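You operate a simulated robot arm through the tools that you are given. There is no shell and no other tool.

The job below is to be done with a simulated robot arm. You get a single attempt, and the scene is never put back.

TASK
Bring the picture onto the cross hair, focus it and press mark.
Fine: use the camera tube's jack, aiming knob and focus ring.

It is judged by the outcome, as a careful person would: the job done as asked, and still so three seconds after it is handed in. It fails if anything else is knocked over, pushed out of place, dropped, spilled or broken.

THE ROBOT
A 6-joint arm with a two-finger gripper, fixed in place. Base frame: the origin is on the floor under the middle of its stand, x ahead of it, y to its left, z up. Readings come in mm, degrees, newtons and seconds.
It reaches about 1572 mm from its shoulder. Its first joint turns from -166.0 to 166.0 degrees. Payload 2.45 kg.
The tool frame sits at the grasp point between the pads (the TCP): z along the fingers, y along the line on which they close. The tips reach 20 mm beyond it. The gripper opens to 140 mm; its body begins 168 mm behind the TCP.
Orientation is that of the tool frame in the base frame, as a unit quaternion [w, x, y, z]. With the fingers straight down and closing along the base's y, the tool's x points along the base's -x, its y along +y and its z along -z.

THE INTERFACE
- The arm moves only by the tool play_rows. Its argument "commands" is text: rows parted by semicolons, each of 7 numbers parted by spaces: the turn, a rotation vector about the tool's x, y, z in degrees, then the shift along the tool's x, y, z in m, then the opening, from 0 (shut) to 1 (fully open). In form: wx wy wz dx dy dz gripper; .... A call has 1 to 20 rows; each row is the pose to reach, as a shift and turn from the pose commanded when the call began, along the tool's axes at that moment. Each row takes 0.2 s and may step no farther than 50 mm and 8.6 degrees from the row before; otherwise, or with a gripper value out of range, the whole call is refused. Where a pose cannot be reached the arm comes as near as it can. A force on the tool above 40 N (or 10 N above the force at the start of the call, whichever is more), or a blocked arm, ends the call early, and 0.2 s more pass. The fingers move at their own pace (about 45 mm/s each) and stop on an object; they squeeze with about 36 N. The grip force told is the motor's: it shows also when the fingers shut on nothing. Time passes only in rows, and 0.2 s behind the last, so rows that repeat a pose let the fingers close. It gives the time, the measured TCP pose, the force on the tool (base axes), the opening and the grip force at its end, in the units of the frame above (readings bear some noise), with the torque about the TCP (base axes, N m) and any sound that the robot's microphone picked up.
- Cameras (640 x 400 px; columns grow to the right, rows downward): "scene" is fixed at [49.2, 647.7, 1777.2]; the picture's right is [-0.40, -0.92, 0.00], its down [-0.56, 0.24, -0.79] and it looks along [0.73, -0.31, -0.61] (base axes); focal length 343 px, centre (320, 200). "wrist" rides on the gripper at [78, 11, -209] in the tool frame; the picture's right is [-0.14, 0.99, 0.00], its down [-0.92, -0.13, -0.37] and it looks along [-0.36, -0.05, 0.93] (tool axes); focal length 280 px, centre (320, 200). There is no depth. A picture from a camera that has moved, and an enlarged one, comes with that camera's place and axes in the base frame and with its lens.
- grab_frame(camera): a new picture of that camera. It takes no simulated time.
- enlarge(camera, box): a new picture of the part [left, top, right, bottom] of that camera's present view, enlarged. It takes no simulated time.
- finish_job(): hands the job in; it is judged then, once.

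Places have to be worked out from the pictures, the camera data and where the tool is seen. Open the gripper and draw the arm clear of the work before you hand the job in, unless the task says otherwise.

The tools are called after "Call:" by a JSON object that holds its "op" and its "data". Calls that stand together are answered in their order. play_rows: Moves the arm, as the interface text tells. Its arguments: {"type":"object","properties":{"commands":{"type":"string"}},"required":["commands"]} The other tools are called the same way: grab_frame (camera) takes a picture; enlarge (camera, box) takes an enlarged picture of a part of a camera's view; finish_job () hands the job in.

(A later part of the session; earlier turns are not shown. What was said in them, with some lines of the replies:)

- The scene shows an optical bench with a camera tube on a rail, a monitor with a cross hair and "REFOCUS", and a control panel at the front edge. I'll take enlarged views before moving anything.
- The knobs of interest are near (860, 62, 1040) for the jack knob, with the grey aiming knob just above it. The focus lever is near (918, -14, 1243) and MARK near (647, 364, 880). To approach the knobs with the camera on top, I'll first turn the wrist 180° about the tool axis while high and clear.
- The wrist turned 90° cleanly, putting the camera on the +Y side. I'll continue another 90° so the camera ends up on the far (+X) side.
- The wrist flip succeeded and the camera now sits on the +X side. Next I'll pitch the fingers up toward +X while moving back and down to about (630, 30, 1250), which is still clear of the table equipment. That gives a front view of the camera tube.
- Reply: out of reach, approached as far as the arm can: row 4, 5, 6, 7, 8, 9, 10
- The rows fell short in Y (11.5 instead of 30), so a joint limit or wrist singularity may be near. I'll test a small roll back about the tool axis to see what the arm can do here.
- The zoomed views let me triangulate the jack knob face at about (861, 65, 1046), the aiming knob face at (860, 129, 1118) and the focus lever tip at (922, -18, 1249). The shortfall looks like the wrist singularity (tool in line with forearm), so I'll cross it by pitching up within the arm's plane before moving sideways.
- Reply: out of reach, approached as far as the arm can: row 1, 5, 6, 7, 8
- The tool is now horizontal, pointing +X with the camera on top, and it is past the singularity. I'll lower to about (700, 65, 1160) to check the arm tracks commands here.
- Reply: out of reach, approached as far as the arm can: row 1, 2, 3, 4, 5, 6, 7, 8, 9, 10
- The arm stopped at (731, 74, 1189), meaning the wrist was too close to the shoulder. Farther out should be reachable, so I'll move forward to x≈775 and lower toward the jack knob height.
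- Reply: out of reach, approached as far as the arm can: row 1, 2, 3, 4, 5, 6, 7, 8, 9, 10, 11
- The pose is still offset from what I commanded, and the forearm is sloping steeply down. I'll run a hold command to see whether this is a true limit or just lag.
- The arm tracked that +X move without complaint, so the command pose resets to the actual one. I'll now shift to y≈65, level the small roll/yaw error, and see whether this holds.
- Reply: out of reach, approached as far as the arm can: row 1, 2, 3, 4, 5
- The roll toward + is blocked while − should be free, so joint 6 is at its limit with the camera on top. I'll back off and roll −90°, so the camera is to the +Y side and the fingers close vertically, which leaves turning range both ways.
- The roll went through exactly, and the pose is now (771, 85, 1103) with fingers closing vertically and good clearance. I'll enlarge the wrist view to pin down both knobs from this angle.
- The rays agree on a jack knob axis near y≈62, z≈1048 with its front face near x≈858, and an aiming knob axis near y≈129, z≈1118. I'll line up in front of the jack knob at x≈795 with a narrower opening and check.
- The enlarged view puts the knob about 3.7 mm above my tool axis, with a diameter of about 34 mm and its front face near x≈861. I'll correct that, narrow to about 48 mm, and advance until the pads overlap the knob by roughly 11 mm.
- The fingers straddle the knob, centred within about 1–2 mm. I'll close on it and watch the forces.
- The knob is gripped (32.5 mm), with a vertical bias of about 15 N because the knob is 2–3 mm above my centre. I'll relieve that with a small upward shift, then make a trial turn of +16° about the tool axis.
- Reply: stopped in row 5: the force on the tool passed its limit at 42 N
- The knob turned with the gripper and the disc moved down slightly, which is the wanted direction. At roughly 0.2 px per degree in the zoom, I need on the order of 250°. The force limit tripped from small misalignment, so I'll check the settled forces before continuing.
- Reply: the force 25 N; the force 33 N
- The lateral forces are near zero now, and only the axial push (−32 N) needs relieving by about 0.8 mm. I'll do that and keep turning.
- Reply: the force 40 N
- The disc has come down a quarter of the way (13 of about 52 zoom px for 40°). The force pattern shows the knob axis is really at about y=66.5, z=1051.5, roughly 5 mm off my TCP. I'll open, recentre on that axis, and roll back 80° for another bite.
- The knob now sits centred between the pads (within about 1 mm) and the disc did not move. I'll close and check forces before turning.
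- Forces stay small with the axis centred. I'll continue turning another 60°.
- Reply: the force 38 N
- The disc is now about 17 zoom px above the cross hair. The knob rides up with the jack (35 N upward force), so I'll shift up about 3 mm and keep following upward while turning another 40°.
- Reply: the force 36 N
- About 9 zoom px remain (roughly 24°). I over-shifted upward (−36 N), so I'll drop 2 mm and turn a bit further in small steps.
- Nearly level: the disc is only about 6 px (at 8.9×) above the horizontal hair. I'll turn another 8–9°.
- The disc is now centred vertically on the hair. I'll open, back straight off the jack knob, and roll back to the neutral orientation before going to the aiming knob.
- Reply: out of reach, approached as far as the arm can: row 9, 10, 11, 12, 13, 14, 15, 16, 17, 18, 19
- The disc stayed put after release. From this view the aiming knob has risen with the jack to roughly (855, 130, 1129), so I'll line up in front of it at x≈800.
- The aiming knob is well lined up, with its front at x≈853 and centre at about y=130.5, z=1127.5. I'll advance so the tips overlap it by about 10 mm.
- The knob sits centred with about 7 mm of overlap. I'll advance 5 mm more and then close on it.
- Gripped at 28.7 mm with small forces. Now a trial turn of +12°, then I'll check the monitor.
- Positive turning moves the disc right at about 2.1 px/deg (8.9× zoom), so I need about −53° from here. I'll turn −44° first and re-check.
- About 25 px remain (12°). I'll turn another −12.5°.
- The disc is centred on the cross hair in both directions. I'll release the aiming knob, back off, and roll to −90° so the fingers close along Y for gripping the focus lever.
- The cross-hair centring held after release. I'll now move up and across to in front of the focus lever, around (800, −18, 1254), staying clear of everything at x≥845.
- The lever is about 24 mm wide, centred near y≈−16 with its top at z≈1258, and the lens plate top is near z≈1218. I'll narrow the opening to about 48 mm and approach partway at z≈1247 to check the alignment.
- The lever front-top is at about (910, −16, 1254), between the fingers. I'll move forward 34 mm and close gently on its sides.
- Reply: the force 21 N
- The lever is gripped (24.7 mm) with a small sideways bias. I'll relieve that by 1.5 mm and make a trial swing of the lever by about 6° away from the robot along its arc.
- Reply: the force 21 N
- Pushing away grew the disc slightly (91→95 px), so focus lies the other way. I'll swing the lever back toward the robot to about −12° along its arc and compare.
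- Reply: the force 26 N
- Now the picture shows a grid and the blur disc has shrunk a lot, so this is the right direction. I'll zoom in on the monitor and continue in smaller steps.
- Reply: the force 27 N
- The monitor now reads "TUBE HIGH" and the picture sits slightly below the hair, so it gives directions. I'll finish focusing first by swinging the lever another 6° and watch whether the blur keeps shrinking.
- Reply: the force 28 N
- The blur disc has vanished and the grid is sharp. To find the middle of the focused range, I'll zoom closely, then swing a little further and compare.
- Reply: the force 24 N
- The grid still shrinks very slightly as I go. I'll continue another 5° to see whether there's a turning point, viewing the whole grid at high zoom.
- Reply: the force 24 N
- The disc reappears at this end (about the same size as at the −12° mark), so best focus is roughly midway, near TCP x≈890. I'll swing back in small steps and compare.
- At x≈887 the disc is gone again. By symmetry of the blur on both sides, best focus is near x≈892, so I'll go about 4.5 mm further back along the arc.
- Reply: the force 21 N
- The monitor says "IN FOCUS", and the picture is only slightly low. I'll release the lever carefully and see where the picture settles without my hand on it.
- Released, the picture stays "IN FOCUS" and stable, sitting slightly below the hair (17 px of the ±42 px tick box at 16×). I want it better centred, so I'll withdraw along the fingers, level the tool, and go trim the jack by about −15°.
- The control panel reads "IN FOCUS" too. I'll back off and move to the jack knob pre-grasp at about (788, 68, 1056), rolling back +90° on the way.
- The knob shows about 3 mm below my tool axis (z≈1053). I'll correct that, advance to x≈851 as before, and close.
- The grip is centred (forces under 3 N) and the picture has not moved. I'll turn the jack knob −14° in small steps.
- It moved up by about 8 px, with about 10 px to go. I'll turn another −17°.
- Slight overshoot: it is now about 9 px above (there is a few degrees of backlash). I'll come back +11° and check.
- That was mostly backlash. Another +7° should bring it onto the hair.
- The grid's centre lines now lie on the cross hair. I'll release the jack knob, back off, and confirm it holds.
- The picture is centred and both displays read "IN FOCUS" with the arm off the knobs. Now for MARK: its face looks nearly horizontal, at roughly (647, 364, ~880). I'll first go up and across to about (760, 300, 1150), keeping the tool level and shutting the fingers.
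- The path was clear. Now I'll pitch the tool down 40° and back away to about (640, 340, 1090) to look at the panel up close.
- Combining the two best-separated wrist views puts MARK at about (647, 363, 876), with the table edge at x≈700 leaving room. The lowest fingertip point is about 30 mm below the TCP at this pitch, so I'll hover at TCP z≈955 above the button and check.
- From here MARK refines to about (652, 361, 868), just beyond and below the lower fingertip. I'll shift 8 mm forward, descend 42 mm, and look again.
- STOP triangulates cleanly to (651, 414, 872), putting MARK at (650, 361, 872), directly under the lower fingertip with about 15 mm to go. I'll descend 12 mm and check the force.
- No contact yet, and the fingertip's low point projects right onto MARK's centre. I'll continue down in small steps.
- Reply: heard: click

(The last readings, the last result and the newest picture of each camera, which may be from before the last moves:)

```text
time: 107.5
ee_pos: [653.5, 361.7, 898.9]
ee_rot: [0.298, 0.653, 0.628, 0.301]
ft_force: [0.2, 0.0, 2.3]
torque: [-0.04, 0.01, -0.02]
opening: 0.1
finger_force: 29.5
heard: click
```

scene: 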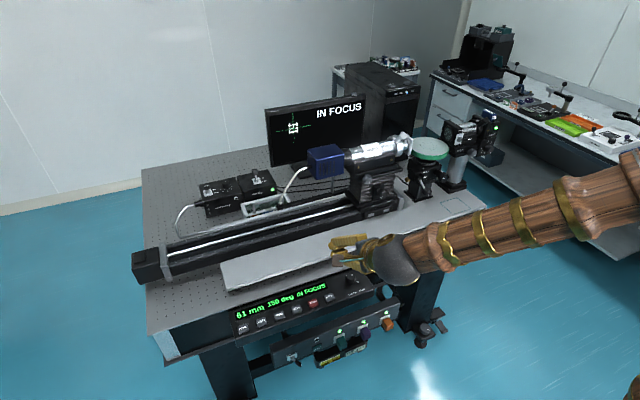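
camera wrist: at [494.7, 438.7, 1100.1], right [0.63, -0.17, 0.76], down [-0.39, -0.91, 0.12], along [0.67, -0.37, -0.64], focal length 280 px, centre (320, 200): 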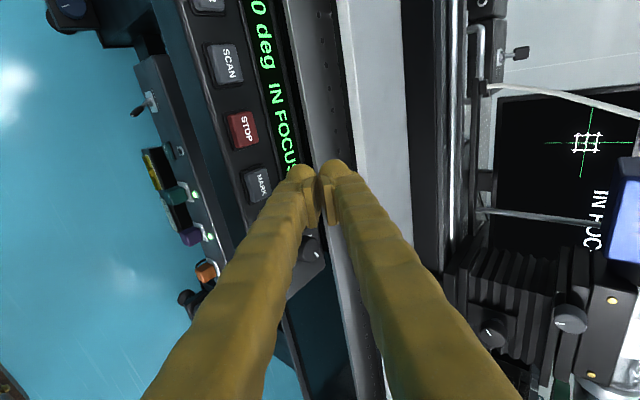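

I heard a click with only about 2 N. I'll check the displays to see whether the mark registered.

Call:
{"op": "grab_frame", "data": {"camera": "scene"}}

Call:
{"op": "enlarge", "data": {"camera": "scene", "box": [220, 260, 340, 330]}}

Call:
{"op": "enlarge", "data": {"camera": "scene", "box": [260, 90, 380, 170]}}

Call:
{"op": "grab_frame", "data": {"camera": "wrist"}}

```text
taken
```

scene: 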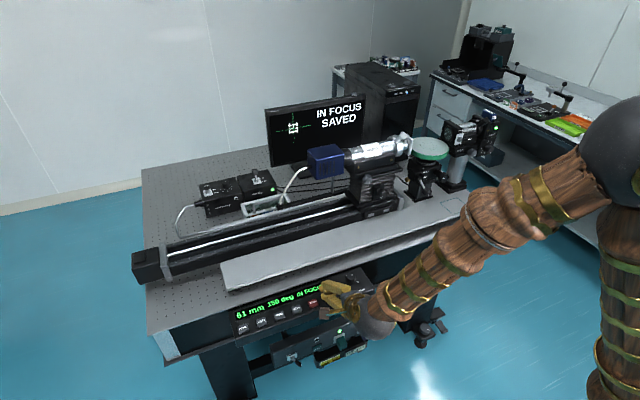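

```text
5.33 times, centred on (280, 295) of scene
camera zoom: at [49.2, 647.7, 1777.2], right [-0.4, -0.92, 0.0], down [-0.56, 0.24, -0.79], along [0.73, -0.31, -0.61], focal length 1831 px, centre (533, -307)
```

zoom: 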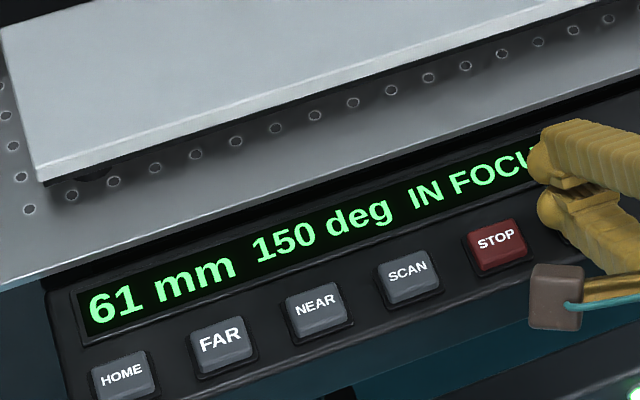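

```text
5.00 times, centred on (320, 130) of scene
camera zoom: at [49.2, 647.7, 1777.2], right [-0.4, -0.92, 0.0], down [-0.56, 0.24, -0.79], along [0.73, -0.31, -0.61], focal length 1717 px, centre (320, 550)
```

zoom: 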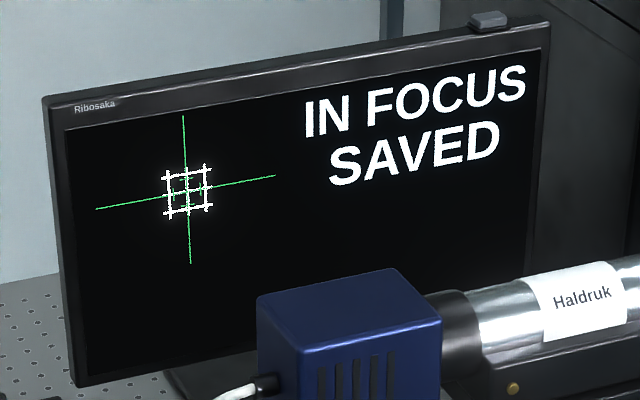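

```text
taken
camera wrist: at [502.2, 441.0, 1042.4], right [0.63, -0.17, 0.76], down [-0.39, -0.91, 0.12], along [0.67, -0.37, -0.64], focal length 280 px, centre (320, 200)
```

wrist: 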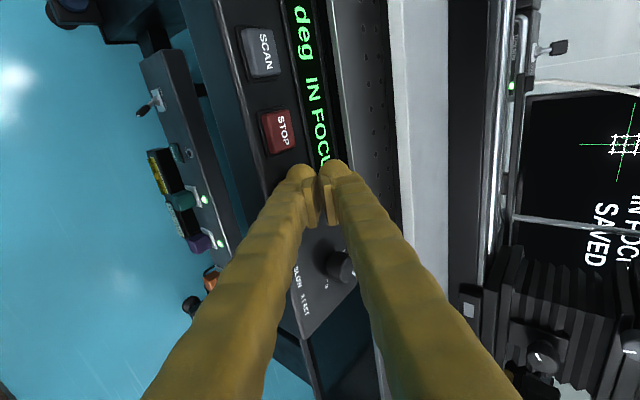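

The monitor shows "IN FOCUS / SAVED" with the grid on the cross hair. I'll lift straight up off the button, move clear, and open the gripper.

Call:
{"op": "play_rows", "data": {"commands": "0 0 0 0 0.0077 -0.0064 0; 0 0 0 0 0.0192 -0.016 0; 0 0 0 0 0.0345 -0.0289 0; 0 0 0 0 0.0498 -0.0417 0; 0 0 0 0 0.0651 -0.0545 0; 0 0 0 0 0.0804 -0.0673 0; 0 0 0 0 0.0958 -0.0802 0; 0 0 0 0 0.1111 -0.093 0; 0 0 0 0 0.1264 -0.1058 0; 0 0 0 0 0.1417 -0.1186 0; 0 0 0 0 0.1417 -0.1186 0.15; 0 0 0 0 0.1417 -0.1186 0.3; 0 0 0 0 0.1417 -0.1186 0.5; 0 0 0 0 0.1417 -0.1186 0.6; 0 0 0 0 0.1417 -0.1186 0.6; 0 0 0 0 0.1417 -0.1186 0.6"}}

Call:
{"op": "grab_frame", "data": {"camera": "scene"}}

Call:
{"op": "grab_frame", "data": {"camera": "wrist"}}

Call:
{"op": "enlarge", "data": {"camera": "scene", "box": [260, 90, 380, 170]}}

```text
time: 110.9
ee_pos: [654.2, 358.7, 1083.2]
ee_rot: [0.297, 0.653, 0.629, 0.3]
ft_force: [-0.3, -0.2, 0.5]
torque: [0.0, 0.03, 0.02]
opening: 84.2
finger_force: 0.1
```

```text
taken
```

scene: 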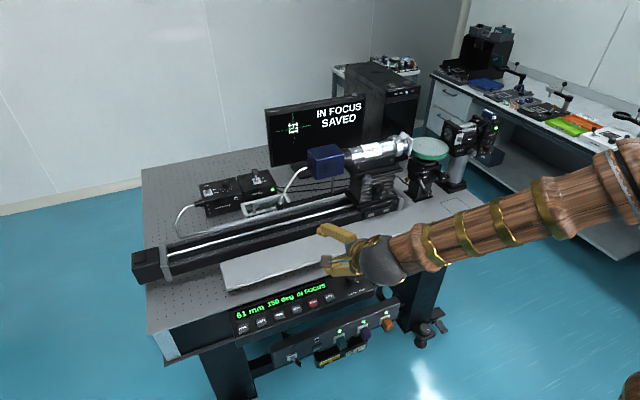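

```text
taken
camera wrist: at [502.2, 437.8, 1226.9], right [0.63, -0.17, 0.76], down [-0.39, -0.91, 0.12], along [0.67, -0.37, -0.64], focal length 280 px, centre (320, 200)
```

wrist: 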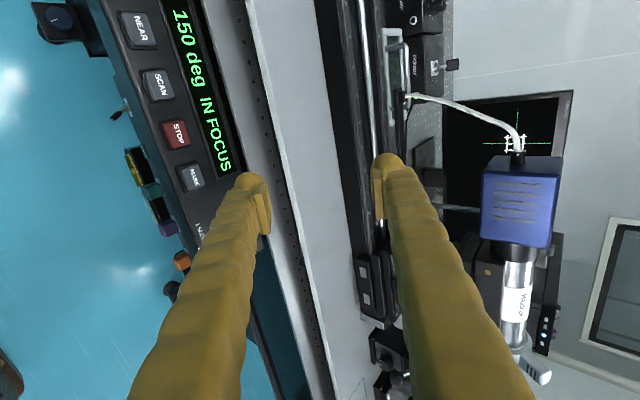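

```text
5.00 times, centred on (320, 130) of scene
camera zoom: at [49.2, 647.7, 1777.2], right [-0.4, -0.92, 0.0], down [-0.56, 0.24, -0.79], along [0.73, -0.31, -0.61], focal length 1717 px, centre (320, 550)
```

zoom: 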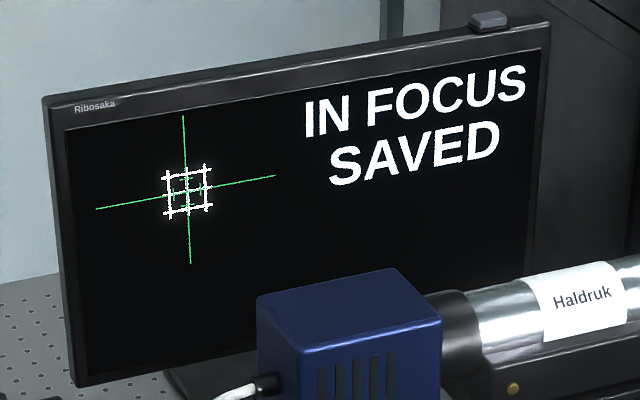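

The result is saved and everything else looks undisturbed. I'll draw the arm further back and up, clear of the bench, then do a final check.

Call:
{"op": "play_rows", "data": {"commands": "0 0 0 0 0.0085 -0.0158 0.6; 0 0 0 0 0.017 -0.0316 0.6; 0 0 0 0 0.0255 -0.0474 0.6; 0 0 0 0 0.0339 -0.0632 0.6; 0 0 0 0 0.0424 -0.079 0.6; 0 0 0 0 0.0509 -0.0948 0.6; 0 0 0 0 0.0509 -0.0948 0.6"}}

Call:
{"op": "grab_frame", "data": {"camera": "scene"}}

Call:
{"op": "enlarge", "data": {"camera": "scene", "box": [282, 114, 314, 134]}}

Call:
{"op": "enlarge", "data": {"camera": "scene", "box": [250, 80, 500, 236]}}

```text
time: 112.5
ee_pos: [613.6, 359.5, 1184.1]
ee_rot: [0.296, 0.653, 0.628, 0.301]
ft_force: [-0.1, -0.3, 0.2]
torque: [0.0, 0.03, -0.02]
opening: 83.7
finger_force: 0.1
```

```text
taken
```

scene: 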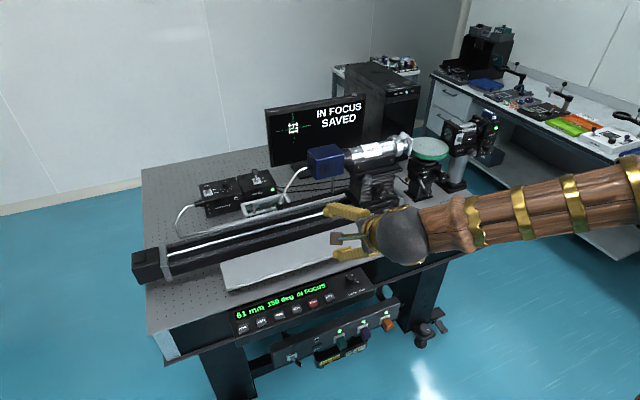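

```text
16.00 times, centred on (298, 124) of scene
camera zoom: at [49.2, 647.7, 1777.2], right [-0.4, -0.92, 0.0], down [-0.56, 0.24, -0.79], along [0.73, -0.31, -0.61], focal length 5494 px, centre (672, 1416)
```

zoom: 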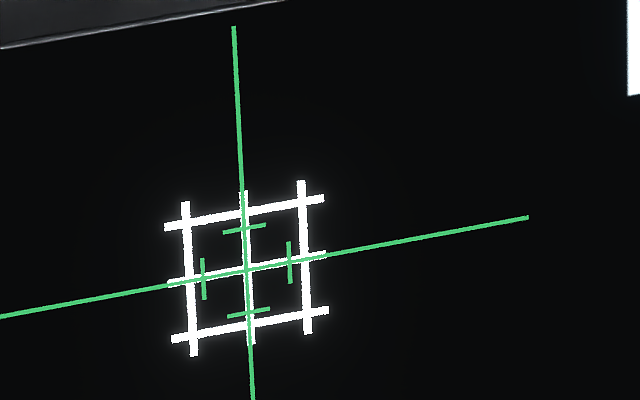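

```text
2.56 times, centred on (375, 158) of scene
camera zoom: at [49.2, 647.7, 1777.2], right [-0.4, -0.92, 0.0], down [-0.56, 0.24, -0.79], along [0.73, -0.31, -0.61], focal length 879 px, centre (179, 308)
```

zoom: 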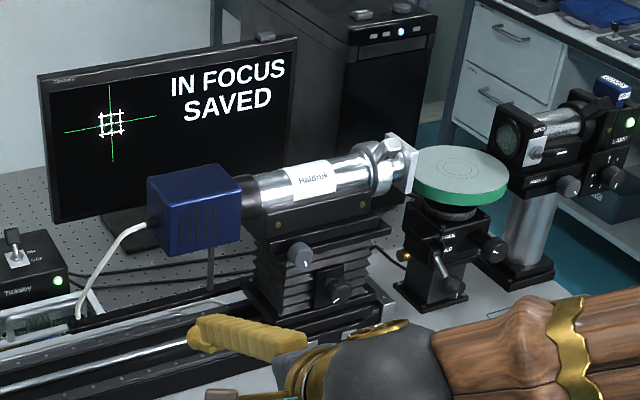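

The picture is centred on the cross hair and sharp, and the monitor shows "IN FOCUS / SAVED". The gripper is open, the arm is clear, and nothing else has been moved, so I'm handing the job in.

Call:
{"op": "finish_job", "data": {}}

```text
The job is handed in.
```

The picture is on the cross hair and in focus, and I pressed MARK once. The monitor now reads "IN FOCUS / SAVED".

- **Alignment:** I used only the camera tube's jack knob, aiming knob and focus ring lever. After focusing, the picture sat slightly low, so I trimmed the jack. The grid's centre lines now lie on the cross hair, and the picture stayed put after I let go.
- **MARK:** the button clicked at about 2 N, and "SAVED" appeared on the monitor.
- **Bench:** the arm was clear and the gripper open before I handed the job in. The last pictures show nothing else moved or knocked over.
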